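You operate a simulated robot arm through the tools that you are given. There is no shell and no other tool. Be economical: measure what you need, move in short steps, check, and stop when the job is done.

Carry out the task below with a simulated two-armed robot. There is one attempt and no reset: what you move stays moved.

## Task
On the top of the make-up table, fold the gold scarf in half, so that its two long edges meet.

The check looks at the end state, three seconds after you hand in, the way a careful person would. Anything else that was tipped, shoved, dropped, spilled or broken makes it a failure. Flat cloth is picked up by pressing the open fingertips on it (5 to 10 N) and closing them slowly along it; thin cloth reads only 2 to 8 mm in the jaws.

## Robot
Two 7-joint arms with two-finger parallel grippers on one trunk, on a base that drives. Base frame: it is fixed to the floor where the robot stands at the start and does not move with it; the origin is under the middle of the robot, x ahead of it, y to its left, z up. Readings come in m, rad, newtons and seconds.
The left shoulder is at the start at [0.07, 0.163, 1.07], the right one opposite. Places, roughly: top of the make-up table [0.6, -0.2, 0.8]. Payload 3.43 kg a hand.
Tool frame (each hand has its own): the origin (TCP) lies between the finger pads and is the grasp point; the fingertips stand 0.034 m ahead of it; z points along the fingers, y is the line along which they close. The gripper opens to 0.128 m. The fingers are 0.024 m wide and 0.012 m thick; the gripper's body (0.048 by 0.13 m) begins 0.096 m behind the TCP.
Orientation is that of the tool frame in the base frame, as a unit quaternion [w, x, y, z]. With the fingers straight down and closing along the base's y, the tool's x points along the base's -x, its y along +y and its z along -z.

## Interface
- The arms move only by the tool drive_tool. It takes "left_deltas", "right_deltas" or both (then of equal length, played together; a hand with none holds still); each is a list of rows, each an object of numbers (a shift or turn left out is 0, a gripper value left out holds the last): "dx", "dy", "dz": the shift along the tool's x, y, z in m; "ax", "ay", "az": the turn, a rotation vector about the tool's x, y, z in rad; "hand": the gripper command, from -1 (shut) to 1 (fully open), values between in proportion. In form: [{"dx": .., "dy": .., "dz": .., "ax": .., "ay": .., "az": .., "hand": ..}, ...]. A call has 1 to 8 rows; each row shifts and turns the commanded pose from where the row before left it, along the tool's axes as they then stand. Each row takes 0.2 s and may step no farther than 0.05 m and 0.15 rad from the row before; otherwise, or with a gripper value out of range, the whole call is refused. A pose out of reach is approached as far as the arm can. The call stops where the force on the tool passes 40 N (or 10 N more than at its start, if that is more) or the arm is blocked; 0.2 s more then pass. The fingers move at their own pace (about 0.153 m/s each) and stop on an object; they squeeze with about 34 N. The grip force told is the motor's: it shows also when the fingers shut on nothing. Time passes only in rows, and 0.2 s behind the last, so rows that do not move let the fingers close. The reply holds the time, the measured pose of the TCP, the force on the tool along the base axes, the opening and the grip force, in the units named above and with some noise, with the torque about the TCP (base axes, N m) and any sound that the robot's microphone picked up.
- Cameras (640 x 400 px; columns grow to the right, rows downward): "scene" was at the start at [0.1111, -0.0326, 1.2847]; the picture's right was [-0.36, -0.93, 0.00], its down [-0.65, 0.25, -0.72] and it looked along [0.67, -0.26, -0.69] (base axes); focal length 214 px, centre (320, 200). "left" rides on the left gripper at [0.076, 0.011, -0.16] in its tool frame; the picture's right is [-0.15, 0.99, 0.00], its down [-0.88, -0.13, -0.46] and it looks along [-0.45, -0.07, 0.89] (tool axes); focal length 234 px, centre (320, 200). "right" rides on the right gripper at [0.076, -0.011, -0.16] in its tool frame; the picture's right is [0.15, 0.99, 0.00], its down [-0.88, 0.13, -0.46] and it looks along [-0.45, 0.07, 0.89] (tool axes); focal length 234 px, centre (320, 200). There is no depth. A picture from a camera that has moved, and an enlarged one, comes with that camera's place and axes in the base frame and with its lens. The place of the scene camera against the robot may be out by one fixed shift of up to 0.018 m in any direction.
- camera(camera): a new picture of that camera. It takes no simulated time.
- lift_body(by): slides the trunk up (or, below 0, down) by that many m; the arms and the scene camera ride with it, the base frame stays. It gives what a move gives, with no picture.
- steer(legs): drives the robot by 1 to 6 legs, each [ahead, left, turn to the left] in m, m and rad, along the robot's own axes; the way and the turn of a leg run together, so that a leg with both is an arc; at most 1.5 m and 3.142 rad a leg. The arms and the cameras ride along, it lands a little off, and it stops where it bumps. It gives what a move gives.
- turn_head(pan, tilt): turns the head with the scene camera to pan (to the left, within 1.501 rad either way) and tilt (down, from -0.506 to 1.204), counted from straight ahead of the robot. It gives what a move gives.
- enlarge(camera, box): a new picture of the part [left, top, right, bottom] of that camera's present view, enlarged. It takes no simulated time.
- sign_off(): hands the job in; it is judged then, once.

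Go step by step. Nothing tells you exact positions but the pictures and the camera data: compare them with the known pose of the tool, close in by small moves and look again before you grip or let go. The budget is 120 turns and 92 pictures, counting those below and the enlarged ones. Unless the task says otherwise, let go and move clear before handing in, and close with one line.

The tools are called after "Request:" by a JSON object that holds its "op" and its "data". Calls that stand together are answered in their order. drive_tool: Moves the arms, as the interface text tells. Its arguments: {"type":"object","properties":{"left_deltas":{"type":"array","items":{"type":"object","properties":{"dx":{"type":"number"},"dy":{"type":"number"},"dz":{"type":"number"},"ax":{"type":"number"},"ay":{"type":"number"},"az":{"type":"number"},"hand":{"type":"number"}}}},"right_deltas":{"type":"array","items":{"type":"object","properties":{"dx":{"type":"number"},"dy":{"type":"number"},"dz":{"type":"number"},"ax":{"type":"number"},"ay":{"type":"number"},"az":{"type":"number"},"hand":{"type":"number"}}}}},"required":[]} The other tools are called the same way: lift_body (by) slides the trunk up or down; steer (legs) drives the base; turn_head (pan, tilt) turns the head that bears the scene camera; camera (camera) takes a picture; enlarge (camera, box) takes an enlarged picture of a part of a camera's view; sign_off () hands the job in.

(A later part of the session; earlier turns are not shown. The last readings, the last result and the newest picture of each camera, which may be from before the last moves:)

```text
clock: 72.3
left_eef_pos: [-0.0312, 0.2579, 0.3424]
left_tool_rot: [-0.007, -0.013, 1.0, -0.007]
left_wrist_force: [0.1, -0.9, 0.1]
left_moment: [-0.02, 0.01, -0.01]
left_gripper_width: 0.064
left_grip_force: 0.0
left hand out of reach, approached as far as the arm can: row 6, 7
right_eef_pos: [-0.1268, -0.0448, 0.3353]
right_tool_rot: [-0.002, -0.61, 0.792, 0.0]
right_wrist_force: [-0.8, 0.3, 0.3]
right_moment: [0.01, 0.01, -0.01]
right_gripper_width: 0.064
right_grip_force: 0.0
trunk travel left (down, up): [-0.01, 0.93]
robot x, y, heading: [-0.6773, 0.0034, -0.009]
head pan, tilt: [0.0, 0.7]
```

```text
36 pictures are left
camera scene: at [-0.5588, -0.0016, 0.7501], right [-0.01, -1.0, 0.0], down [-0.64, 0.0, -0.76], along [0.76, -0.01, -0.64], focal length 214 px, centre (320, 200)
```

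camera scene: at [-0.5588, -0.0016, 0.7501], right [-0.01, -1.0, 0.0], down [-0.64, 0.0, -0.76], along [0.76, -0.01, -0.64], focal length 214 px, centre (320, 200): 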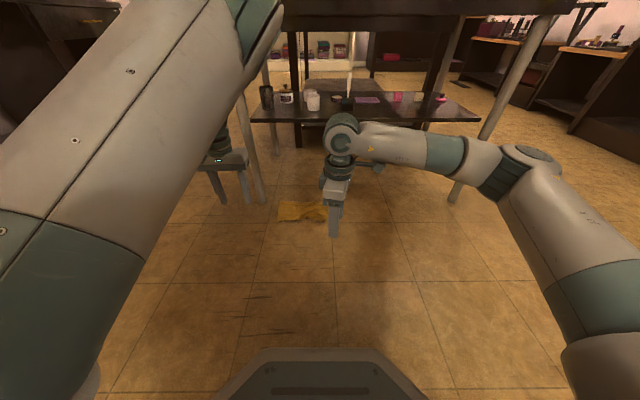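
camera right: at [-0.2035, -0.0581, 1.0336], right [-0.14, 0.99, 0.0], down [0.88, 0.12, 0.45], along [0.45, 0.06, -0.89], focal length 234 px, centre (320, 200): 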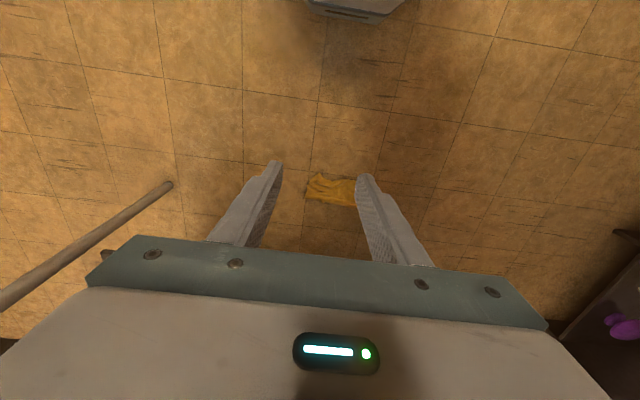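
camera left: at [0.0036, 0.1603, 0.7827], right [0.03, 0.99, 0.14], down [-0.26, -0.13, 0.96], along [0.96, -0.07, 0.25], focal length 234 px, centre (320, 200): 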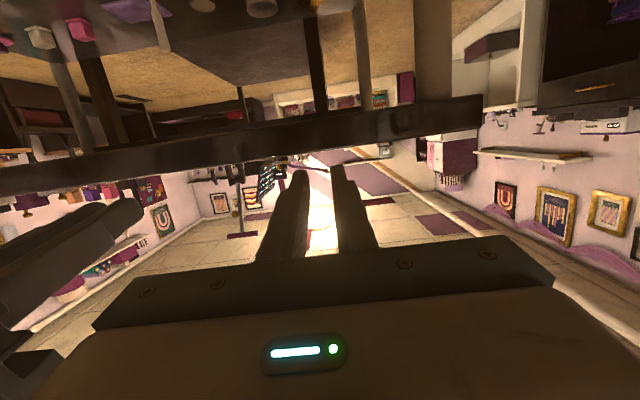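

With the elbow up, the left hand can come in to about y 0.26 relative to the robot. Shifting the base 10 cm right and forward will put both hands over the scarf.

Request:
{"op": "steer", "data": {"legs": [[0.0, -0.1, 0.008], [0.2, 0.0, 0.0]]}}

Request:
{"op": "camera", "data": {"camera": "left"}}

Request:
{"op": "camera", "data": {"camera": "right"}}

```text
clock: 74.6
left_eef_pos: [0.1665, 0.1589, 0.347]
left_tool_rot: [-0.004, -0.015, 1.0, -0.01]
left_wrist_force: [0.2, -0.2, 0.3]
left_moment: [0.0, 0.02, 0.04]
left_gripper_width: 0.0641
left_grip_force: 0.0
right_eef_pos: [0.0718, -0.1436, 0.3352]
right_tool_rot: [-0.001, -0.613, 0.79, 0.0]
right_wrist_force: [-0.4, 0.0, 0.1]
right_moment: [-0.01, -0.01, 0.0]
right_gripper_width: 0.0639
right_grip_force: 0.1
trunk travel left (down, up): [-0.01, 0.93]
robot x, y, heading: [-0.4767, -0.0982, 0.002]
head pan, tilt: [0.0, 0.7]
```

```text
35 pictures are left
camera left: at [0.0917, 0.1703, 0.5067], right [0.12, 0.99, -0.02], down [0.89, -0.1, 0.45], along [0.44, -0.07, -0.89], focal length 234 px, centre (320, 200)
```

left: 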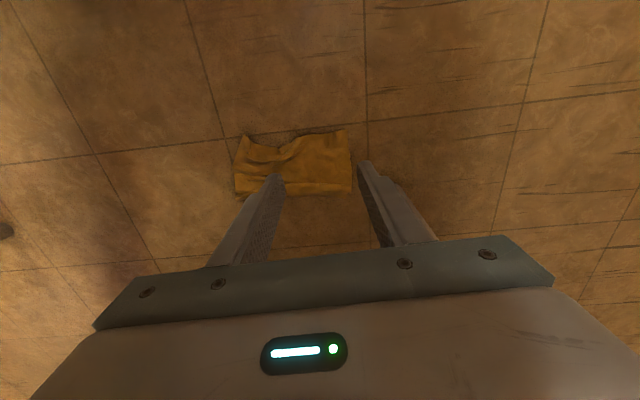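

```text
34 pictures are left
camera right: at [0.0643, -0.2207, 0.4942], right [-0.99, 0.1, 0.0], down [0.09, 0.89, 0.45], along [0.05, 0.45, -0.89], focal length 234 px, centre (320, 200)
```

right: 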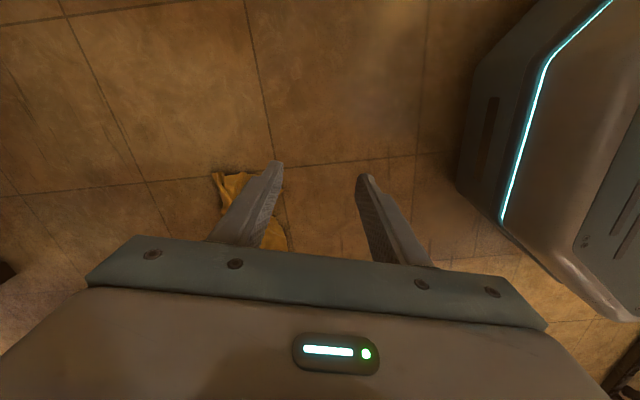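

Request:
{"op": "enlarge", "data": {"camera": "left", "box": [215, 115, 375, 215]}}

```text
4.00 times, centred on (295, 165) of left
camera zoom: at [0.0917, 0.1703, 0.5067], right [0.12, 0.99, -0.02], down [0.89, -0.1, 0.45], along [0.44, -0.07, -0.89], focal length 937 px, centre (420, 340)
```

zoom: 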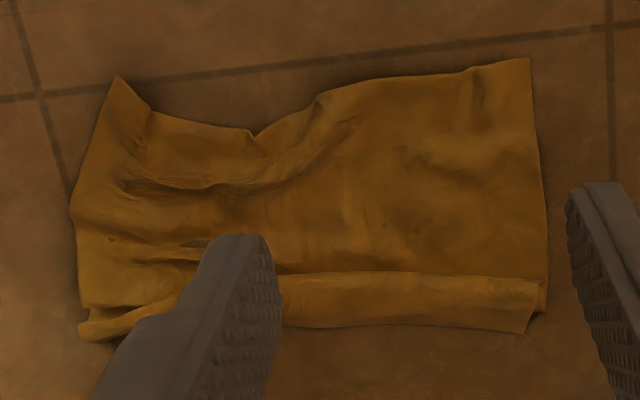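

The side of the scarf nearest me is a free long edge, with corners at about (0.185, 0.208) and (0.167, -0.01), and it already faces me. If I lift that edge, I can lay the far half on the table and bring this edge straight back over it without flipping my grip. First I'll turn the right hand to zero yaw.

Request:
{"op": "drive_tool", "data": {"right_deltas": [{"az": 0.148}, {"az": 0.148}, {"az": 0.148}, {"az": 0.148}, {"az": 0.148}, {"az": 0.148}, {"az": 0.148}, {"az": 0.148}], "left_deltas": [{"hand": -0.6}, {"dz": 0.03}, {"dz": 0.03}, {"dz": 0.03}, {"dz": 0.03}, {"dz": 0.03}, {"dx": -0.02, "dy": 0.02}, {}]}}

Request:
{"op": "drive_tool", "data": {"right_deltas": [{"az": 0.127, "hand": -0.6}, {"dx": -0.019, "dy": 0.025, "dz": 0.025}, {"dx": -0.019, "dy": 0.025, "dz": 0.025}, {"dx": -0.019, "dy": 0.025, "dz": 0.025}, {"dx": -0.019, "dy": 0.025, "dz": 0.025}, {"dx": -0.019, "dy": 0.025, "dz": 0.025}, {"dx": -0.017, "dy": 0.025, "dz": 0.025}]}}

Request:
{"op": "camera", "data": {"camera": "left"}}

Request:
{"op": "camera", "data": {"camera": "right"}}

```text
clock: 76.4
left_eef_pos: [0.1868, 0.1764, 0.1945]
left_tool_rot: [-0.005, -0.015, 1.0, -0.01]
left_wrist_force: [0.4, -0.1, 0.5]
left_moment: [0.0, -0.02, 0.01]
left_gripper_width: 0.0255
left_grip_force: 0.1
right_eef_pos: [0.0709, -0.1445, 0.3357]
right_tool_rot: [-0.001, -0.066, 0.998, -0.001]
right_wrist_force: [-0.8, 0.4, 0.4]
right_moment: [-0.02, 0.03, 0.01]
right_gripper_width: 0.0641
right_grip_force: 0.2
trunk travel left (down, up): [-0.01, 0.93]
robot x, y, heading: [-0.4803, -0.1004, 0.002]
head pan, tilt: [0.0, 0.7]
```

```text
clock: 78.0
left_eef_pos: [0.1862, 0.1765, 0.1966]
left_tool_rot: [-0.005, -0.014, 1.0, -0.01]
left_wrist_force: [-0.8, 0.0, -0.2]
left_moment: [0.0, 0.02, -0.01]
left_gripper_width: 0.0254
left_grip_force: 0.0
right_eef_pos: [0.183, 0.0069, 0.1823]
right_tool_rot: [-0.001, -0.004, 1.0, -0.001]
right_wrist_force: [0.2, -0.4, 0.0]
right_moment: [0.0, -0.02, 0.03]
right_gripper_width: 0.0254
right_grip_force: 0.0
trunk travel left (down, up): [-0.01, 0.93]
robot x, y, heading: [-0.48, -0.0948, -0.001]
head pan, tilt: [0.0, 0.7]
```

```text
32 pictures are left
camera left: at [0.1105, 0.1879, 0.3557], right [0.12, 0.99, -0.02], down [0.89, -0.1, 0.45], along [0.44, -0.07, -0.89], focal length 234 px, centre (320, 200)
```

left: 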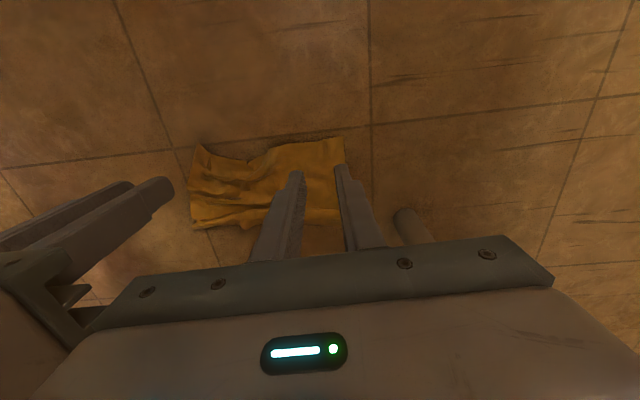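

```text
31 pictures are left
camera right: at [0.1075, -0.0051, 0.3413], right [-0.15, 0.99, 0.0], down [0.88, 0.14, 0.45], along [0.45, 0.07, -0.89], focal length 234 px, centre (320, 200)
```

right: 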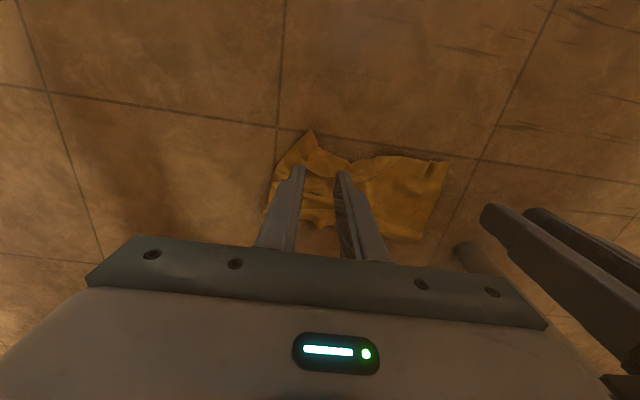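

The near corners are confirmed at (0.186, 0.210) and (0.173, -0.010). I'll line the hands up just inside them and descend to just above the floor.

Request:
{"op": "drive_tool", "data": {"left_deltas": [{"dx": -0.0125, "dy": 0.0045, "dz": 0.036}, {"dz": 0.036}, {"dz": 0.036}, {"dz": 0.036}, {"dz": 0.01}], "right_deltas": [{"dx": -0.007, "dy": 0.0, "dz": 0.033}, {"dz": 0.033}, {"dz": 0.033}, {"dz": 0.033}, {"dz": 0.008}]}}

Request:
{"op": "camera", "data": {"camera": "left"}}

Request:
{"op": "camera", "data": {"camera": "right"}}

```text
clock: 79.2
left_eef_pos: [0.1954, 0.179, 0.041]
left_tool_rot: [-0.005, -0.015, 1.0, -0.011]
left_wrist_force: [0.3, 0.7, -0.4]
left_moment: [0.03, -0.03, 0.01]
left_gripper_width: 0.0255
left_grip_force: 0.1
right_eef_pos: [0.1893, 0.0065, 0.0457]
right_tool_rot: [-0.002, -0.004, 1.0, 0.0]
right_wrist_force: [0.0, 0.4, -1.4]
right_moment: [0.04, 0.03, 0.0]
right_gripper_width: 0.0257
right_grip_force: 0.0
trunk travel left (down, up): [-0.01, 0.93]
robot x, y, heading: [-0.4773, -0.0966, -0.003]
head pan, tilt: [0.0, 0.7]
```

```text
30 pictures are left
camera left: at [0.1197, 0.19, 0.2009], right [0.12, 0.99, -0.02], down [0.89, -0.1, 0.45], along [0.45, -0.07, -0.89], focal length 234 px, centre (320, 200)
```

left: 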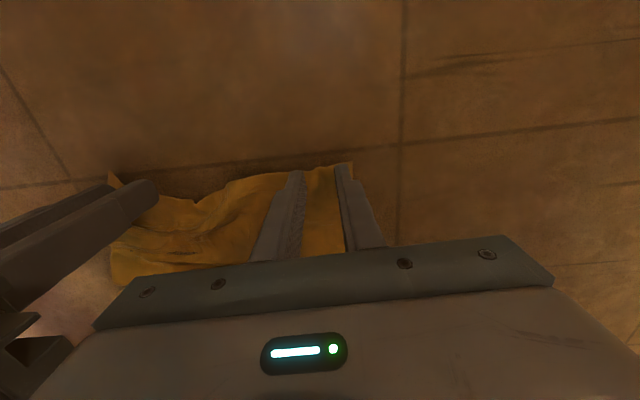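

```text
29 pictures are left
camera right: at [0.1129, -0.0053, 0.2043], right [-0.15, 0.99, 0.0], down [0.88, 0.14, 0.45], along [0.45, 0.07, -0.89], focal length 234 px, centre (320, 200)
```

right: 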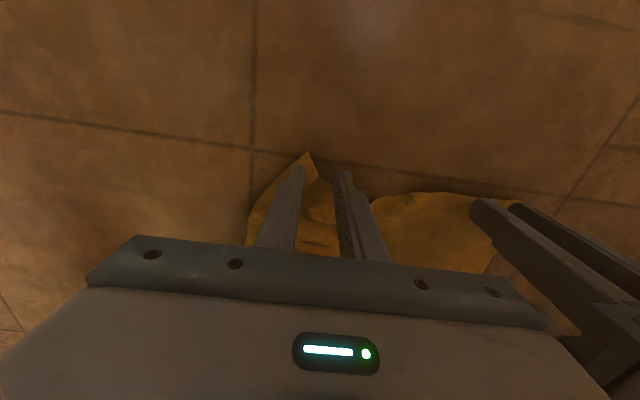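

The left alignment is good; the right needs to go about 8 mm deeper. I'll adjust it and press down in small steps.

Request:
{"op": "drive_tool", "data": {"left_deltas": [{"dz": 0.002}, {"dz": 0.0015}, {"dz": 0.001}], "right_deltas": [{"dx": -0.009, "dy": -0.002, "dz": 0.0}, {"dz": 0.005}, {"dz": 0.003}]}}

```text
clock: 80.0
left_eef_pos: [0.1964, 0.1784, 0.0377]
left_tool_rot: [-0.005, -0.015, 1.0, -0.009]
left_wrist_force: [0.3, -0.1, 0.0]
left_moment: [0.02, -0.02, -0.01]
left_gripper_width: 0.0254
left_grip_force: 0.1
right_eef_pos: [0.1979, 0.0045, 0.0362]
right_tool_rot: [-0.001, -0.004, 1.0, -0.001]
right_wrist_force: [0.1, 0.2, -0.4]
right_moment: [0.03, 0.03, 0.03]
right_gripper_width: 0.0256
right_grip_force: 0.0
trunk travel left (down, up): [-0.01, 0.93]
robot x, y, heading: [-0.4803, -0.1051, 0.0]
head pan, tilt: [0.0, 0.7]
```

Request:
{"op": "drive_tool", "data": {"left_deltas": [{"dz": 0.002}, {"dz": 0.001}, {"dz": 0.001}], "right_deltas": [{"dz": 0.001}, {"dz": 0.001}, {"dz": 0.0005}]}}

```text
clock: 80.8
left_eef_pos: [0.1965, 0.1779, 0.0359]
left_tool_rot: [-0.004, -0.016, 1.0, -0.009]
left_wrist_force: [-7.4, -0.2, 15.7]
left_moment: [0.32, 0.17, 0.14]
left_gripper_width: 0.0257
left_grip_force: 0.2
right_eef_pos: [0.199, 0.004, 0.0353]
right_tool_rot: [-0.001, -0.005, 1.0, -0.001]
right_wrist_force: [-0.4, 0.4, 2.6]
right_moment: [0.01, 0.04, 0.0]
right_gripper_width: 0.0253
right_grip_force: 0.1
trunk travel left (down, up): [-0.01, 0.93]
robot x, y, heading: [-0.4754, -0.1018, -0.0]
head pan, tilt: [0.0, 0.7]
```

The left presses a bit too hard and the right too lightly. I'll balance them and close slowly.

Request:
{"op": "drive_tool", "data": {"left_deltas": [{"dz": -0.0012}, {}, {"hand": -0.7}, {"hand": -0.78}, {"hand": -0.85}, {"hand": -0.92}, {"hand": -1}, {"hand": -1}], "right_deltas": [{"dz": 0.0008}, {}, {"hand": -0.7}, {"hand": -0.78}, {"hand": -0.85}, {"hand": -0.92}, {"hand": -1}, {"hand": -1}]}}

Request:
{"op": "drive_tool", "data": {"left_deltas": [{"dz": -0.01}, {"dz": -0.03}, {"dz": -0.03}, {"dz": -0.03}], "right_deltas": [{"dz": -0.01}, {"dz": -0.03}, {"dz": -0.03}, {"dz": -0.03}]}}

Request:
{"op": "camera", "data": {"camera": "left"}}

Request:
{"op": "camera", "data": {"camera": "right"}}

```text
clock: 82.6
left_eef_pos: [0.1968, 0.1784, 0.0359]
left_tool_rot: [-0.004, -0.015, 1.0, -0.01]
left_wrist_force: [0.0, 0.1, -0.3]
left_moment: [-0.04, -0.02, 0.0]
left_gripper_width: 0.0015
left_grip_force: 34.0
right_eef_pos: [0.1989, 0.0045, 0.0343]
right_tool_rot: [0.0, -0.004, 1.0, -0.001]
right_wrist_force: [1.5, -1.8, 20.2]
right_moment: [-0.06, -0.07, 0.07]
right_gripper_width: 0.0022
right_grip_force: 34.5
trunk travel left (down, up): [-0.01, 0.93]
robot x, y, heading: [-0.4774, -0.0987, 0.003]
head pan, tilt: [0.0, 0.7]
```

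```text
clock: 83.6
left_eef_pos: [0.1975, 0.1797, 0.1352]
left_tool_rot: [-0.006, -0.015, 1.0, -0.01]
left_wrist_force: [-0.8, 0.0, -1.5]
left_moment: [-0.01, 0.02, 0.0]
left_gripper_width: 0.0018
left_grip_force: 33.7
right_eef_pos: [0.1991, 0.0036, 0.1347]
right_tool_rot: [-0.001, -0.003, 1.0, -0.001]
right_wrist_force: [0.1, -0.5, 0.0]
right_moment: [-0.02, -0.01, -0.02]
right_gripper_width: 0.0022
right_grip_force: 33.9
trunk travel left (down, up): [-0.01, 0.93]
robot x, y, heading: [-0.48, -0.1013, -0.002]
head pan, tilt: [0.0, 0.7]
```

```text
28 pictures are left
camera left: at [0.1218, 0.1904, 0.2954], right [0.12, 0.99, -0.02], down [0.89, -0.1, 0.45], along [0.44, -0.07, -0.89], focal length 234 px, centre (320, 200)
```

left: 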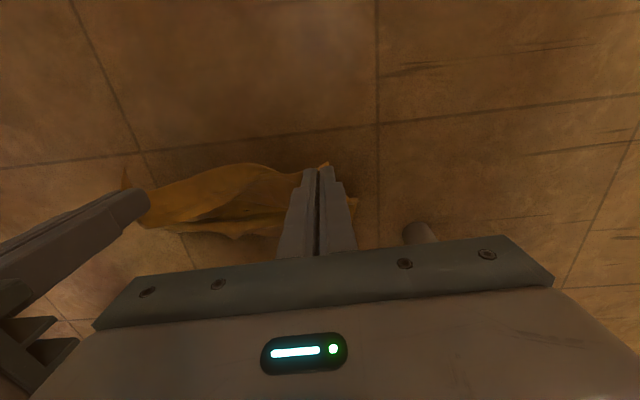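

```text
27 pictures are left
camera right: at [0.1231, -0.0085, 0.294], right [-0.15, 0.99, 0.0], down [0.88, 0.14, 0.45], along [0.45, 0.07, -0.89], focal length 234 px, centre (320, 200)
```

right: 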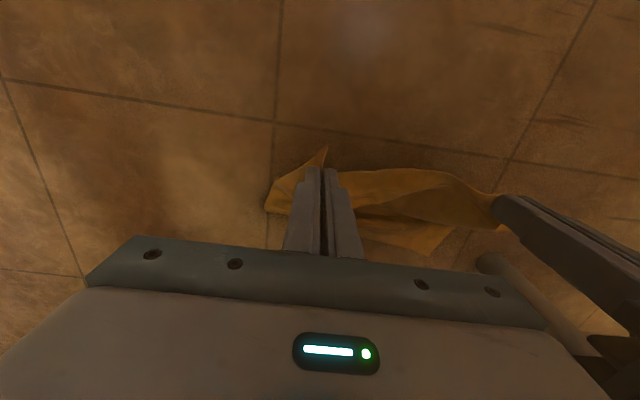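

Both corners are held. I'll lift further, back away from the table and raise the trunk with the scarf hanging.

Request:
{"op": "drive_tool", "data": {"left_deltas": [{"dz": -0.03}, {"dz": -0.03}, {"dz": -0.03}, {"dz": -0.03}], "right_deltas": [{"dz": -0.03}, {"dz": -0.03}, {"dz": -0.03}, {"dz": -0.03}]}}

Request:
{"op": "steer", "data": {"legs": [[-0.28, 0, 0]]}}

Request:
{"op": "lift_body", "data": {"by": 0.4}}

Request:
{"op": "lift_body", "data": {"by": 0.4}}

Request:
{"op": "camera", "data": {"camera": "scene"}}

```text
clock: 84.6
left_eef_pos: [0.1983, 0.1843, 0.2555]
left_tool_rot: [-0.006, -0.014, 1.0, -0.01]
left_wrist_force: [0.0, -1.0, 0.3]
left_moment: [0.0, -0.01, -0.01]
left_gripper_width: 0.0018
left_grip_force: 33.8
right_eef_pos: [0.1996, 0.005, 0.253]
right_tool_rot: [-0.002, -0.005, 1.0, -0.001]
right_wrist_force: [-0.3, 0.0, -0.5]
right_moment: [-0.02, 0.01, -0.02]
right_gripper_width: 0.0023
right_grip_force: 33.8
trunk travel left (down, up): [-0.01, 0.93]
robot x, y, heading: [-0.478, -0.099, 0.002]
head pan, tilt: [0.0, 0.7]
```

```text
clock: 86.6
left_eef_pos: [-0.0845, 0.1843, 0.2542]
left_tool_rot: [-0.005, -0.014, 1.0, -0.01]
left_wrist_force: [-0.4, 0.8, -0.7]
left_moment: [0.02, -0.03, 0.01]
left_gripper_width: 0.0016
left_grip_force: 34.6
right_eef_pos: [-0.0856, 0.0047, 0.2527]
right_tool_rot: [-0.001, -0.003, 1.0, -0.001]
right_wrist_force: [-0.6, -1.2, -0.1]
right_moment: [-0.03, -0.03, -0.01]
right_gripper_width: 0.0022
right_grip_force: 34.2
trunk travel left (down, up): [-0.01, 0.93]
robot x, y, heading: [-0.7605, -0.0979, -0.003]
head pan, tilt: [0.0, 0.7]
```

```text
clock: 90.4
left_eef_pos: [-0.0846, 0.1834, 0.6541]
left_tool_rot: [-0.005, -0.014, 1.0, -0.01]
left_wrist_force: [0.8, 0.3, -0.3]
left_moment: [0.0, -0.01, 0.02]
left_gripper_width: 0.0017
left_grip_force: 34.1
right_eef_pos: [-0.0844, 0.0039, 0.6532]
right_tool_rot: [-0.002, -0.005, 1.0, -0.001]
right_wrist_force: [0.4, -0.3, 0.6]
right_moment: [0.02, 0.0, 0.0]
right_gripper_width: 0.0022
right_grip_force: 34.0
trunk travel left (down, up): [-0.41, 0.53]
robot x, y, heading: [-0.7632, -0.103, 0.003]
head pan, tilt: [0.0, 0.7]
```

```text
clock: 94.2
left_eef_pos: [-0.0849, 0.1828, 1.0548]
left_tool_rot: [-0.005, -0.014, 1.0, -0.009]
left_wrist_force: [0.3, -0.1, 0.0]
left_moment: [0.0, 0.02, 0.01]
left_gripper_width: 0.0017
left_grip_force: 34.0
right_eef_pos: [-0.0844, 0.004, 1.0541]
right_tool_rot: [-0.002, -0.004, 1.0, -0.001]
right_wrist_force: [-1.3, 0.6, -0.3]
right_moment: [0.01, 0.02, -0.04]
right_gripper_width: 0.0022
right_grip_force: 34.3
trunk travel left (down, up): [-0.81, 0.13]
robot x, y, heading: [-0.7612, -0.097, -0.002]
head pan, tilt: [0.0, 0.7]
```

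```text
26 pictures are left
camera scene: at [-0.6428, -0.1021, 1.55], right [0.0, -1.0, 0.0], down [-0.64, 0.0, -0.76], along [0.76, 0.0, -0.64], focal length 214 px, centre (320, 200)
```

scene: 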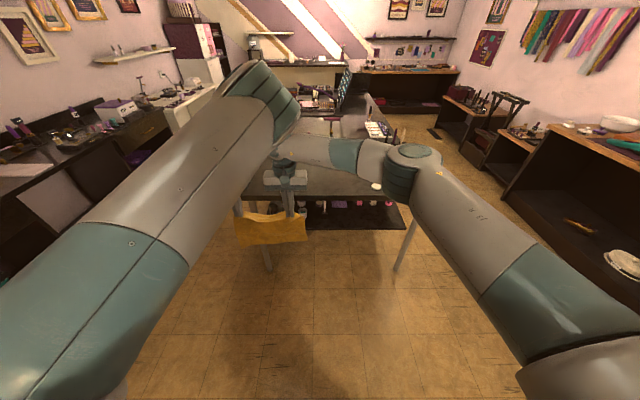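

The scarf hangs from both hands. I'll spread the hands slightly to take the sag out of the edge, raise a little more, and look before driving over the table.

Request:
{"op": "lift_body", "data": {"by": 0.06}}

Request:
{"op": "drive_tool", "data": {"left_deltas": [{"dy": 0.004}, {"dy": 0.004}, {"dy": 0.004}], "right_deltas": [{"dy": -0.004}, {"dy": -0.004}, {"dy": -0.004}]}}

Request:
{"op": "enlarge", "data": {"camera": "scene", "box": [210, 150, 330, 260]}}

```text
clock: 95.2
left_eef_pos: [-0.0843, 0.1812, 1.1159]
left_tool_rot: [-0.006, -0.014, 1.0, -0.01]
left_wrist_force: [0.6, 0.4, -0.2]
left_moment: [0.01, -0.02, 0.04]
left_gripper_width: 0.0015
left_grip_force: 34.1
right_eef_pos: [-0.0829, 0.0042, 1.1129]
right_tool_rot: [-0.002, -0.004, 1.0, -0.001]
right_wrist_force: [0.8, -0.4, 0.3]
right_moment: [-0.01, 0.01, 0.02]
right_gripper_width: 0.0021
right_grip_force: 33.5
trunk travel left (down, up): [-0.87, 0.07]
robot x, y, heading: [-0.7597, -0.0994, -0.0]
head pan, tilt: [0.0, 0.7]
```

```text
clock: 96.0
left_eef_pos: [-0.0837, 0.1925, 1.1143]
left_tool_rot: [-0.005, -0.013, 1.0, -0.012]
left_wrist_force: [0.3, -12.9, -0.4]
left_moment: [-0.45, 0.0, -0.1]
left_gripper_width: 0.0018
left_grip_force: 33.8
right_eef_pos: [-0.086, -0.0068, 1.1138]
right_tool_rot: [-0.002, -0.004, 1.0, 0.001]
right_wrist_force: [-0.3, 12.8, -0.2]
right_moment: [0.45, 0.03, 0.08]
right_gripper_width: 0.0024
right_grip_force: 33.9
trunk travel left (down, up): [-0.87, 0.07]
robot x, y, heading: [-0.7647, -0.0972, -0.0]
head pan, tilt: [0.0, 0.7]
```

```text
3.64 times, centred on (270, 205) of scene
camera zoom: at [-0.6427, -0.1023, 1.6101], right [0.0, -1.0, 0.0], down [-0.64, 0.0, -0.76], along [0.76, 0.0, -0.64], focal length 780 px, centre (502, 182)
```

zoom: 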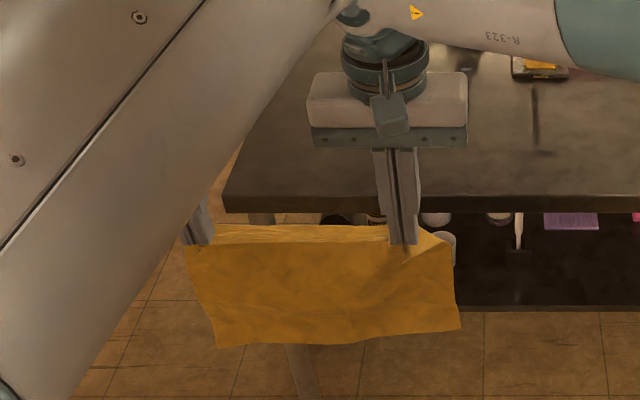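

The scarf now hangs fully unrolled, with the gripped edge facing me and the bottom a few centimetres above table level. I'll ease the tension and drive forward so it hangs over the table.

Request:
{"op": "drive_tool", "data": {"left_deltas": [{"dy": -0.0025}, {}], "right_deltas": [{"dy": 0.0025}, {}]}}

Request:
{"op": "steer", "data": {"legs": [[0.485, 0, 0]]}}

Request:
{"op": "turn_head", "data": {"pan": 0.1, "tilt": 0.95}}

Request:
{"op": "camera", "data": {"camera": "scene"}}

```text
clock: 96.7
left_eef_pos: [-0.0855, 0.1916, 1.1134]
left_tool_rot: [-0.005, -0.014, 1.0, -0.01]
left_wrist_force: [-0.6, -9.4, -0.9]
left_moment: [-0.32, 0.0, -0.09]
left_gripper_width: 0.0015
left_grip_force: 33.4
right_eef_pos: [-0.0853, -0.0054, 1.1138]
right_tool_rot: [-0.002, -0.003, 1.0, -0.001]
right_wrist_force: [-0.7, 9.1, -0.5]
right_moment: [0.35, 0.0, 0.07]
right_gripper_width: 0.0024
right_grip_force: 33.8
trunk travel left (down, up): [-0.87, 0.07]
robot x, y, heading: [-0.7599, -0.0996, -0.0]
head pan, tilt: [0.0, 0.7]
```

```text
clock: 99.5
left_eef_pos: [0.3874, 0.2022, 1.1144]
left_tool_rot: [-0.004, -0.02, 1.0, -0.01]
left_wrist_force: [-0.2, -9.2, -0.7]
left_moment: [-0.29, 0.04, -0.07]
left_gripper_width: 0.0018
left_grip_force: 33.8
right_eef_pos: [0.3885, 0.0043, 1.1149]
right_tool_rot: [-0.001, -0.009, 1.0, 0.0]
right_wrist_force: [0.2, 9.2, -0.1]
right_moment: [0.31, -0.04, 0.0]
right_gripper_width: 0.0023
right_grip_force: 33.9
trunk travel left (down, up): [-0.87, 0.07]
robot x, y, heading: [-0.2874, -0.0929, 0.012]
head pan, tilt: [0.0, 0.7]
```

```text
clock: 100.3
left_eef_pos: [0.3872, 0.2014, 1.1129]
left_tool_rot: [-0.005, -0.02, 1.0, -0.01]
left_wrist_force: [-0.6, -6.7, 0.1]
left_moment: [-0.25, -0.01, -0.09]
left_gripper_width: 0.0016
left_grip_force: 34.1
right_eef_pos: [0.3909, 0.0052, 1.1111]
right_tool_rot: [-0.001, -0.01, 1.0, 0.0]
right_wrist_force: [0.5, 6.1, 0.0]
right_moment: [0.26, 0.01, 0.02]
right_gripper_width: 0.0021
right_grip_force: 33.8
trunk travel left (down, up): [-0.87, 0.07]
robot x, y, heading: [-0.2858, -0.0979, 0.007]
head pan, tilt: [0.099, 0.949]
```

```text
24 pictures are left
camera scene: at [-0.1782, -0.0913, 1.5903], right [0.11, -0.99, 0.0], down [-0.81, -0.09, -0.58], along [0.58, 0.06, -0.81], focal length 214 px, centre (320, 200)
```

scene: 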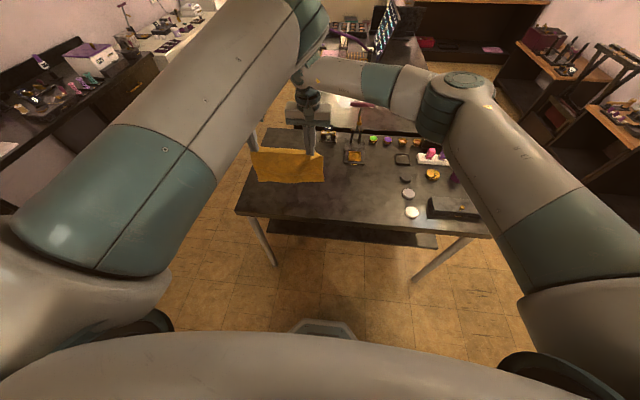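

The scarf hangs over the table at about x 0.42, clear of everything. I'll lower it in stages while moving forward, so the lower half lies down trailing towards me.

Request:
{"op": "drive_tool", "data": {"left_deltas": [{"dz": 0.02}, {"dz": 0.02}, {"dz": 0.02}], "right_deltas": [{"dz": 0.02}, {"dz": 0.02}, {"dz": 0.02}]}}

Request:
{"op": "steer", "data": {"legs": [[0.04, 0, 0]]}}

Request:
{"op": "drive_tool", "data": {"left_deltas": [{"dz": 0.02}, {"dz": 0.02}], "right_deltas": [{"dz": 0.02}, {"dz": 0.02}]}}

Request:
{"op": "enlarge", "data": {"camera": "scene", "box": [220, 110, 380, 210]}}

```text
clock: 101.1
left_eef_pos: [0.3874, 0.2022, 1.0539]
left_tool_rot: [-0.006, -0.02, 1.0, -0.011]
left_wrist_force: [-0.7, -7.0, -0.4]
left_moment: [-0.26, 0.01, -0.05]
left_gripper_width: 0.0018
left_grip_force: 33.7
right_eef_pos: [0.391, 0.0067, 1.0523]
right_tool_rot: [-0.002, -0.01, 1.0, -0.001]
right_wrist_force: [0.6, 6.8, 1.0]
right_moment: [0.24, 0.02, 0.04]
right_gripper_width: 0.0021
right_grip_force: 33.5
trunk travel left (down, up): [-0.87, 0.07]
robot x, y, heading: [-0.2864, -0.0945, 0.007]
head pan, tilt: [0.099, 0.949]
```

```text
clock: 101.9
left_eef_pos: [0.4194, 0.2022, 1.0595]
left_tool_rot: [-0.002, -0.02, 1.0, -0.01]
left_wrist_force: [-1.1, -5.8, 0.7]
left_moment: [-0.21, -0.09, -0.01]
left_gripper_width: 0.0017
left_grip_force: 33.9
right_eef_pos: [0.4215, 0.007, 1.0575]
right_tool_rot: [0.002, -0.01, 1.0, -0.001]
right_wrist_force: [-0.9, 6.6, 0.3]
right_moment: [0.23, -0.07, 0.05]
right_gripper_width: 0.0021
right_grip_force: 33.8
trunk travel left (down, up): [-0.87, 0.07]
robot x, y, heading: [-0.2466, -0.0957, 0.016]
head pan, tilt: [0.099, 0.949]
```

```text
clock: 102.5
left_eef_pos: [0.4231, 0.2021, 1.0162]
left_tool_rot: [-0.003, -0.02, 1.0, -0.008]
left_wrist_force: [0.6, -3.2, 0.0]
left_moment: [-0.09, -0.01, -0.07]
left_gripper_width: 0.0019
left_grip_force: 33.9
right_eef_pos: [0.4255, 0.0069, 1.0131]
right_tool_rot: [-0.001, -0.01, 1.0, -0.001]
right_wrist_force: [0.0, 2.0, 0.0]
right_moment: [0.1, 0.0, 0.01]
right_gripper_width: 0.0023
right_grip_force: 34.1
trunk travel left (down, up): [-0.87, 0.07]
robot x, y, heading: [-0.2461, -0.0962, 0.009]
head pan, tilt: [0.099, 0.949]
```

```text
4.00 times, centred on (300, 160) of scene
camera zoom: at [-0.1434, -0.0906, 1.5907], right [0.11, -0.99, 0.0], down [-0.81, -0.09, -0.58], along [0.58, 0.06, -0.81], focal length 858 px, centre (400, 360)
```

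zoom: 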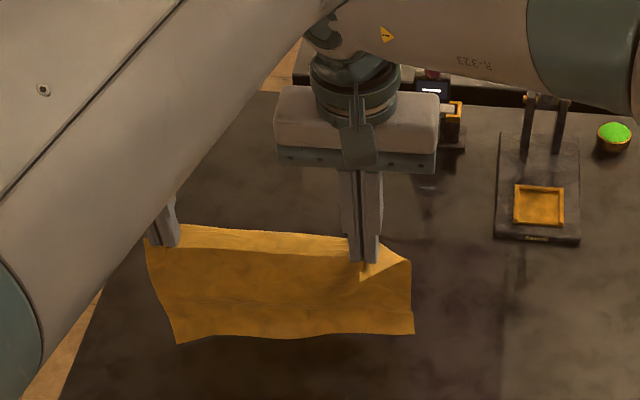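

The bottom edge is just reaching the table, slightly skewed with the right side further ahead. I'll continue forward and down to lay the lower half.

Request:
{"op": "steer", "data": {"legs": [[0.045, 0, -0.01]]}}

Request:
{"op": "drive_tool", "data": {"left_deltas": [{"dz": 0.02}, {"dz": 0.02}], "right_deltas": [{"dz": 0.02}, {"dz": 0.02}]}}

Request:
{"op": "steer", "data": {"legs": [[0.04, 0, 0]]}}

Request:
{"op": "enlarge", "data": {"camera": "scene", "box": [220, 110, 380, 210]}}

```text
clock: 103.4
left_eef_pos: [0.4664, 0.1946, 1.0188]
left_tool_rot: [-0.003, -0.014, 1.0, -0.009]
left_wrist_force: [-1.2, -3.1, 0.2]
left_moment: [-0.13, -0.07, -0.01]
left_gripper_width: 0.0019
left_grip_force: 34.5
right_eef_pos: [0.4672, 0.0022, 1.0164]
right_tool_rot: [0.001, -0.005, 1.0, -0.001]
right_wrist_force: [-0.5, 2.9, 1.1]
right_moment: [0.1, -0.1, 0.03]
right_gripper_width: 0.0023
right_grip_force: 34.6
trunk travel left (down, up): [-0.87, 0.07]
robot x, y, heading: [-0.2012, -0.0994, -0.0]
head pan, tilt: [0.099, 0.949]
```

```text
clock: 104.0
left_eef_pos: [0.4696, 0.1936, 0.9763]
left_tool_rot: [-0.004, -0.015, 1.0, -0.01]
left_wrist_force: [0.2, -0.5, 0.5]
left_moment: [-0.01, -0.02, -0.02]
left_gripper_width: 0.0017
left_grip_force: 33.9
right_eef_pos: [0.4722, 0.002, 0.9738]
right_tool_rot: [0.001, -0.005, 1.0, 0.0]
right_wrist_force: [-0.7, 1.2, -0.2]
right_moment: [0.02, -0.04, 0.02]
right_gripper_width: 0.0023
right_grip_force: 34.2
trunk travel left (down, up): [-0.87, 0.07]
robot x, y, heading: [-0.2083, -0.0978, -0.0]
head pan, tilt: [0.099, 0.949]
```

```text
clock: 104.9
left_eef_pos: [0.5044, 0.1942, 0.9795]
left_tool_rot: [-0.001, -0.016, 1.0, -0.01]
left_wrist_force: [-0.9, -1.2, 0.8]
left_moment: [-0.02, -0.06, -0.04]
left_gripper_width: 0.0017
left_grip_force: 33.5
right_eef_pos: [0.5069, 0.002, 0.9759]
right_tool_rot: [0.002, -0.006, 1.0, 0.0]
right_wrist_force: [0.0, 0.8, 0.6]
right_moment: [0.03, -0.09, -0.03]
right_gripper_width: 0.0023
right_grip_force: 34.2
trunk travel left (down, up): [-0.87, 0.07]
robot x, y, heading: [-0.1661, -0.0949, 0.0]
head pan, tilt: [0.099, 0.949]
```

```text
4.00 times, centred on (300, 160) of scene
camera zoom: at [-0.0666, -0.0919, 1.5912], right [0.1, -0.99, 0.0], down [-0.81, -0.08, -0.59], along [0.58, 0.06, -0.81], focal length 858 px, centre (400, 360)
```

zoom: 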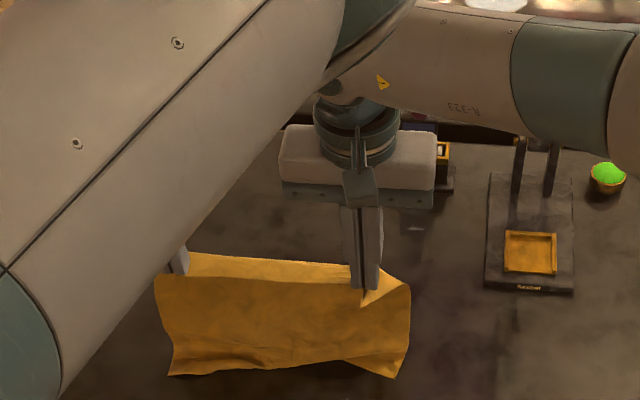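

The bottom edge rests on the table at about x 0.47, and the sheet is starting to lay down. I'll continue down and forward.

Request:
{"op": "drive_tool", "data": {"left_deltas": [{"dz": 0.02}, {"dz": 0.015}], "right_deltas": [{"dz": 0.02}, {"dz": 0.015}]}}

Request:
{"op": "steer", "data": {"legs": [[0.05, 0, 0]]}}

Request:
{"op": "enlarge", "data": {"camera": "scene", "box": [220, 120, 380, 220]}}

Request:
{"op": "camera", "data": {"camera": "right"}}

```text
clock: 105.5
left_eef_pos: [0.5082, 0.1924, 0.9417]
left_tool_rot: [-0.003, -0.016, 1.0, -0.009]
left_wrist_force: [0.0, 0.4, 0.0]
left_moment: [-0.01, -0.02, 0.01]
left_gripper_width: 0.0015
left_grip_force: 33.7
right_eef_pos: [0.5087, 0.0015, 0.9382]
right_tool_rot: [0.0, -0.006, 1.0, 0.0]
right_wrist_force: [-1.2, 0.6, -0.3]
right_moment: [-0.01, -0.04, -0.04]
right_gripper_width: 0.002
right_grip_force: 33.5
trunk travel left (down, up): [-0.87, 0.07]
robot x, y, heading: [-0.1646, -0.0972, 0.007]
head pan, tilt: [0.099, 0.949]
```

```text
clock: 106.5
left_eef_pos: [0.5543, 0.191, 0.9439]
left_tool_rot: [-0.001, -0.015, 1.0, -0.009]
left_wrist_force: [-0.6, -0.5, 0.2]
left_moment: [-0.02, -0.07, 0.0]
left_gripper_width: 0.0017
left_grip_force: 33.8
right_eef_pos: [0.5551, 0.0001, 0.9398]
right_tool_rot: [0.002, -0.006, 1.0, 0.0]
right_wrist_force: [-0.1, -0.1, 0.2]
right_moment: [0.02, -0.05, -0.01]
right_gripper_width: 0.0024
right_grip_force: 33.9
trunk travel left (down, up): [-0.87, 0.07]
robot x, y, heading: [-0.1167, -0.0974, 0.003]
head pan, tilt: [0.099, 0.949]
```

```text
4.00 times, centred on (300, 170) of scene
camera zoom: at [-0.0166, -0.0919, 1.5912], right [0.1, -1.0, 0.0], down [-0.81, -0.08, -0.59], along [0.58, 0.06, -0.81], focal length 858 px, centre (400, 320)
```

zoom: 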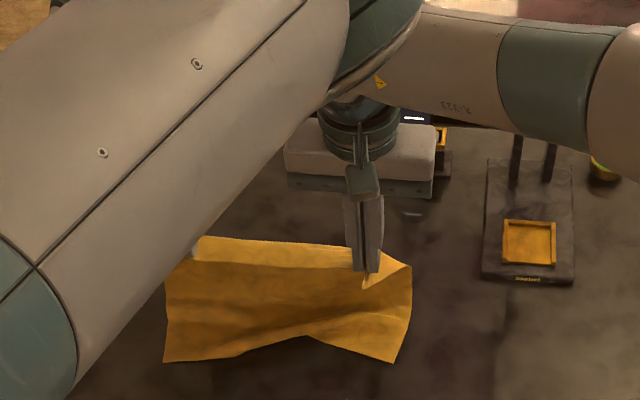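

```text
20 pictures are left
camera right: at [0.4787, -0.0124, 1.0995], right [-0.16, 0.99, 0.0], down [0.88, 0.14, 0.46], along [0.45, 0.07, -0.89], focal length 234 px, centre (320, 200)
```

right: 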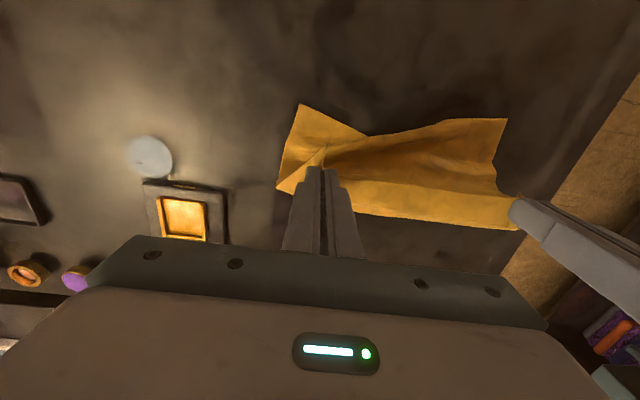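

The sheet has formed a C, with its lower edge corners on the table at (0.484, 0.220) and (0.507, -0.030) and the held edge above. I'll bring the held edge back and down over the lower one.

Request:
{"op": "drive_tool", "data": {"left_deltas": [{"dx": 0.01, "dz": 0.015}, {"dx": 0.01, "dz": 0.015}, {"dx": 0.01, "dz": 0.015}, {"dx": 0.01, "dz": 0.012}, {"dx": 0.01, "dz": 0.01}], "right_deltas": [{"dx": 0.006, "dz": 0.015}, {"dx": 0.005, "dz": 0.015}, {"dx": 0.004, "dz": 0.015}, {"dx": 0.004, "dz": 0.012}, {"dx": 0.003, "dz": 0.007}]}}

Request:
{"op": "camera", "data": {"camera": "right"}}

Request:
{"op": "camera", "data": {"camera": "left"}}

```text
clock: 107.7
left_eef_pos: [0.5071, 0.1885, 0.8745]
left_tool_rot: [-0.004, -0.014, 1.0, -0.01]
left_wrist_force: [0.1, -0.2, 0.4]
left_moment: [0.01, -0.02, 0.0]
left_gripper_width: 0.0014
left_grip_force: 34.6
right_eef_pos: [0.5363, 0.0006, 0.8742]
right_tool_rot: [-0.002, -0.006, 1.0, 0.0]
right_wrist_force: [-0.2, 0.4, -0.8]
right_moment: [0.0, 0.01, -0.02]
right_gripper_width: 0.002
right_grip_force: 34.4
trunk travel left (down, up): [-0.87, 0.07]
robot x, y, heading: [-0.1178, -0.092, 0.001]
head pan, tilt: [0.099, 0.949]
```

```text
19 pictures are left
camera right: at [0.4606, -0.0122, 1.0324], right [-0.16, 0.99, 0.0], down [0.88, 0.14, 0.45], along [0.45, 0.07, -0.89], focal length 234 px, centre (320, 200)
```

right: 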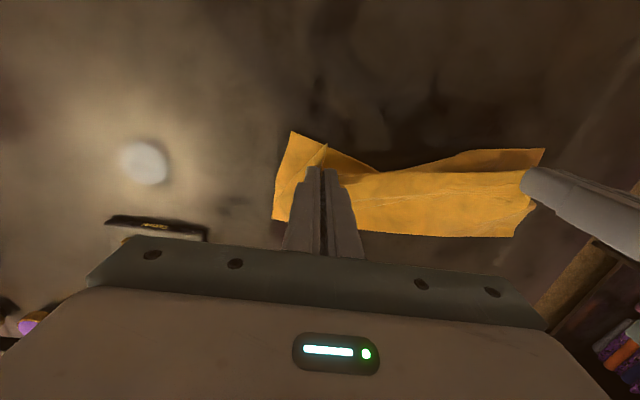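

```text
18 pictures are left
camera left: at [0.4312, 0.1997, 1.0343], right [0.12, 0.99, -0.02], down [0.89, -0.1, 0.45], along [0.45, -0.07, -0.89], focal length 234 px, centre (320, 200)
```

left: 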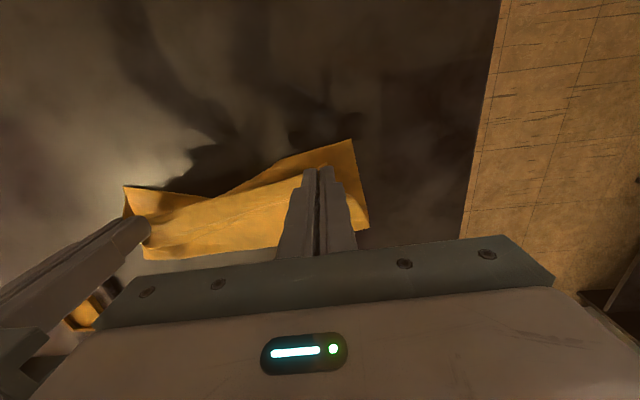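

The lower corners haven't moved, at (0.486, 0.219) and (0.508, -0.034). I'll bring the held edge the last centimetre over them, lower it nearly onto the cloth, then open slightly and lift away.

Request:
{"op": "drive_tool", "data": {"left_deltas": [{"dx": 0.006, "dy": 0.002, "dz": 0.01}, {"dx": 0.005, "dy": 0.002, "dz": 0.012}, {"dz": 0.004}], "right_deltas": [{"dx": 0.004, "dy": -0.002, "dz": 0.01}, {"dx": 0.003, "dy": -0.002, "dz": 0.012}, {"dz": 0.004}]}}

Request:
{"op": "enlarge", "data": {"camera": "right", "box": [240, 90, 600, 260]}}

```text
clock: 108.5
left_eef_pos: [0.4975, 0.191, 0.8471]
left_tool_rot: [-0.004, -0.015, 1.0, -0.011]
left_wrist_force: [0.8, -7.6, -0.3]
left_moment: [-0.28, -0.05, -0.07]
left_gripper_width: 0.0018
left_grip_force: 34.1
right_eef_pos: [0.5298, -0.0019, 0.8466]
right_tool_rot: [-0.002, -0.006, 1.0, 0.001]
right_wrist_force: [-1.3, 7.0, 0.1]
right_moment: [0.25, 0.08, 0.03]
right_gripper_width: 0.0021
right_grip_force: 33.3
trunk travel left (down, up): [-0.87, 0.07]
robot x, y, heading: [-0.1146, -0.0984, -0.005]
head pan, tilt: [0.099, 0.949]
```

```text
1.78 times, centred on (420, 175) of right
camera zoom: at [0.4543, -0.0162, 1.0061], right [-0.16, 0.99, 0.0], down [0.88, 0.14, 0.45], along [0.45, 0.07, -0.89], focal length 416 px, centre (142, 244)
```

zoom: 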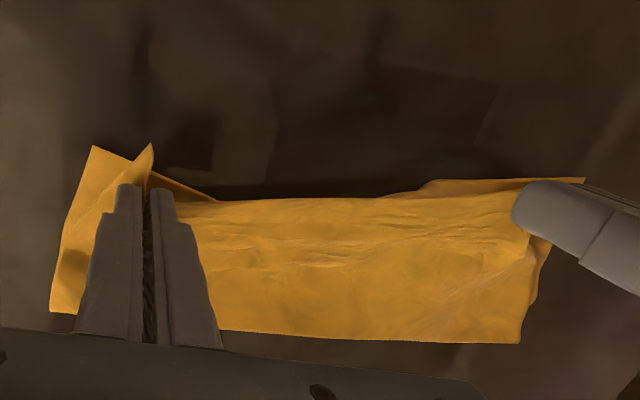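

The top edge is taut along the line of the lower edge. I'll lower the last centimetre, release gently and lift clear.

Request:
{"op": "drive_tool", "data": {"left_deltas": [{"dz": 0.005}, {"dz": 0.003}, {"hand": -0.8}, {"hand": -0.6}, {}, {"dz": -0.02}, {"dz": -0.05}, {"dz": -0.05}], "right_deltas": [{"dz": 0.005}, {"dz": 0.003}, {"hand": -0.8}, {"hand": -0.6}, {}, {"dz": -0.02}, {"dz": -0.05}, {"dz": -0.05}]}}

Request:
{"op": "camera", "data": {"camera": "right"}}

Request:
{"op": "camera", "data": {"camera": "left"}}

```text
clock: 110.2
left_eef_pos: [0.4955, 0.1905, 0.9611]
left_tool_rot: [-0.004, -0.015, 1.0, -0.009]
left_wrist_force: [-0.4, -0.1, -0.2]
left_moment: [0.06, -0.04, 0.02]
left_gripper_width: 0.0253
left_grip_force: 0.0
right_eef_pos: [0.5292, -0.0035, 0.9609]
right_tool_rot: [-0.001, -0.005, 1.0, -0.001]
right_wrist_force: [-0.5, 0.4, 0.9]
right_moment: [-0.03, -0.04, -0.01]
right_gripper_width: 0.0256
right_grip_force: 0.0
trunk travel left (down, up): [-0.87, 0.07]
robot x, y, heading: [-0.1141, -0.0949, -0.001]
head pan, tilt: [0.099, 0.949]
```

```text
16 pictures are left
camera right: at [0.453, -0.0162, 1.1203], right [-0.16, 0.99, 0.0], down [0.88, 0.14, 0.45], along [0.45, 0.07, -0.89], focal length 234 px, centre (320, 200)
```

right: 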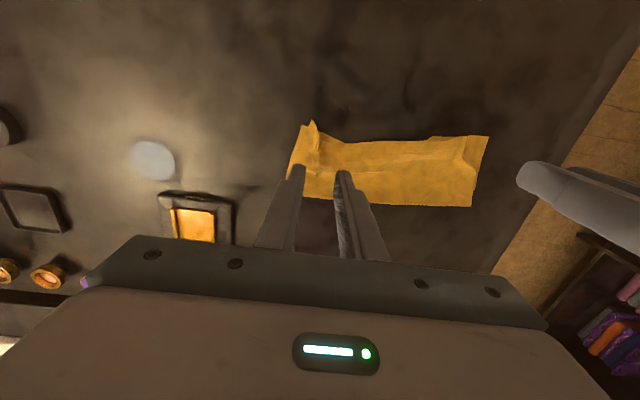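

```text
15 pictures are left
camera left: at [0.419, 0.202, 1.1215], right [0.12, 0.99, -0.02], down [0.89, -0.1, 0.45], along [0.45, -0.07, -0.89], focal length 234 px, centre (320, 200)
```

left: 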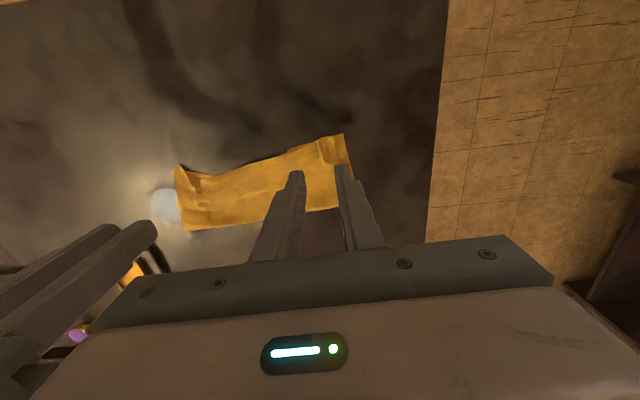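

Released, and the scarf now looks folded in half with ridges left at the corners. I'll zoom in to check the edges.

Request:
{"op": "enlarge", "data": {"camera": "right", "box": [275, 110, 505, 215]}}

Request:
{"op": "enlarge", "data": {"camera": "left", "box": [160, 120, 370, 240]}}

```text
2.78 times, centred on (390, 162) of right
camera zoom: at [0.453, -0.0162, 1.1203], right [-0.16, 0.99, 0.0], down [0.88, 0.14, 0.45], along [0.45, 0.07, -0.89], focal length 652 px, centre (125, 304)
```

zoom: 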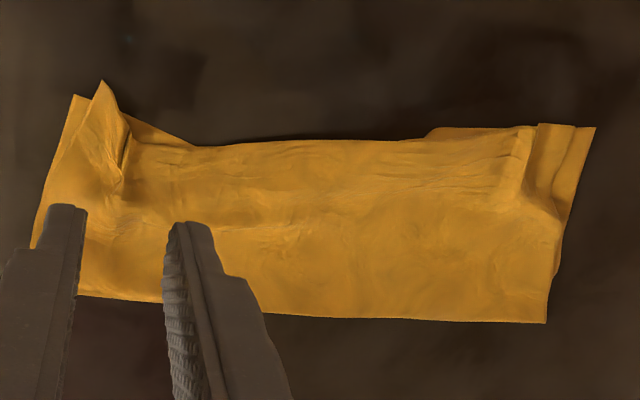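

```text
3.05 times, centred on (265, 180) of left
camera zoom: at [0.419, 0.202, 1.1215], right [0.12, 0.99, -0.02], down [0.89, -0.1, 0.45], along [0.45, -0.07, -0.89], focal length 714 px, centre (488, 261)
```

zoom: 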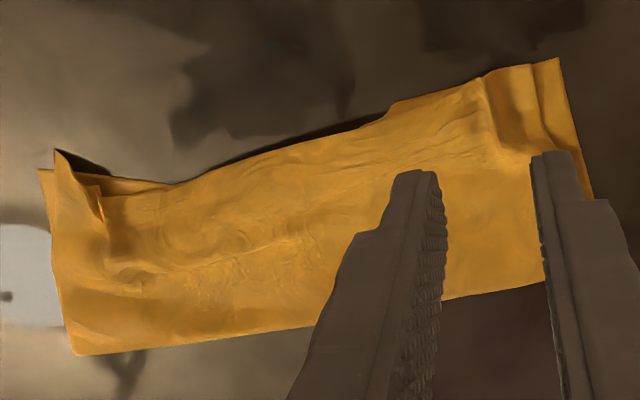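

The fold is good: the long edges meet at both ends, but a pinched ridge remains near each corner. I'll press closed fingertips just outside each ridge and pull outward gently to flatten them. First I'll position the hands and descend.

Request:
{"op": "drive_tool", "data": {"left_deltas": [{"dx": -0.0045, "dy": 0.0165, "dz": 0.03, "hand": -1}, {"dz": 0.03}, {"dz": 0.03}, {"dz": 0.025}], "right_deltas": [{"dx": 0.008, "dy": -0.0185, "dz": 0.03, "hand": -1}, {"dz": 0.03}, {"dz": 0.03}, {"dz": 0.025}]}}

Request:
{"op": "drive_tool", "data": {"left_deltas": [{"dz": 0.003}, {"dz": 0.002}, {"dz": 0.001}], "right_deltas": [{"dz": 0.003}, {"dz": 0.002}, {"dz": 0.001}]}}

```text
clock: 111.2
left_eef_pos: [0.5013, 0.2059, 0.8436]
left_tool_rot: [-0.005, -0.016, 1.0, -0.01]
left_wrist_force: [-0.3, -0.3, -0.3]
left_moment: [0.0, 0.04, 0.02]
left_gripper_width: 0.0
left_grip_force: 33.8
right_eef_pos: [0.5224, -0.0212, 0.8436]
right_tool_rot: [-0.002, -0.005, 1.0, 0.001]
right_wrist_force: [-0.2, -0.7, -0.8]
right_moment: [0.0, 0.01, 0.0]
right_gripper_width: 0.0001
right_grip_force: 32.7
trunk travel left (down, up): [-0.87, 0.07]
robot x, y, heading: [-0.1178, -0.0981, -0.005]
head pan, tilt: [0.099, 0.949]
```

```text
clock: 112.0
left_eef_pos: [0.501, 0.207, 0.8386]
left_tool_rot: [-0.005, -0.015, 1.0, -0.009]
left_wrist_force: [-0.1, 0.8, 0.0]
left_moment: [0.01, -0.02, 0.03]
left_gripper_width: 0.0
left_grip_force: 32.9
right_eef_pos: [0.5218, -0.023, 0.8393]
right_tool_rot: [-0.001, -0.005, 1.0, 0.0]
right_wrist_force: [0.5, -0.8, 0.6]
right_moment: [0.0, -0.02, 0.03]
right_gripper_width: 0.0
right_grip_force: 33.1
trunk travel left (down, up): [-0.87, 0.07]
robot x, y, heading: [-0.1154, -0.0953, -0.002]
head pan, tilt: [0.099, 0.949]
```

Request:
{"op": "drive_tool", "data": {"left_deltas": [{"dz": 0.001}, {"dz": 0.001}], "right_deltas": [{"dz": 0.001}, {"dz": 0.001}]}}

```text
clock: 112.7
left_eef_pos: [0.5, 0.2064, 0.836]
left_tool_rot: [-0.004, -0.015, 1.0, -0.01]
left_wrist_force: [0.3, -0.5, 2.1]
left_moment: [0.01, -0.01, 0.02]
left_gripper_width: 0.0
left_grip_force: 33.2
right_eef_pos: [0.5234, -0.0219, 0.8369]
right_tool_rot: [-0.001, -0.005, 1.0, 0.0]
right_wrist_force: [-1.2, 0.1, 0.2]
right_moment: [0.0, -0.04, 0.02]
right_gripper_width: 0.0002
right_grip_force: 33.2
trunk travel left (down, up): [-0.87, 0.07]
robot x, y, heading: [-0.1165, -0.095, -0.002]
head pan, tilt: [0.099, 0.949]
```

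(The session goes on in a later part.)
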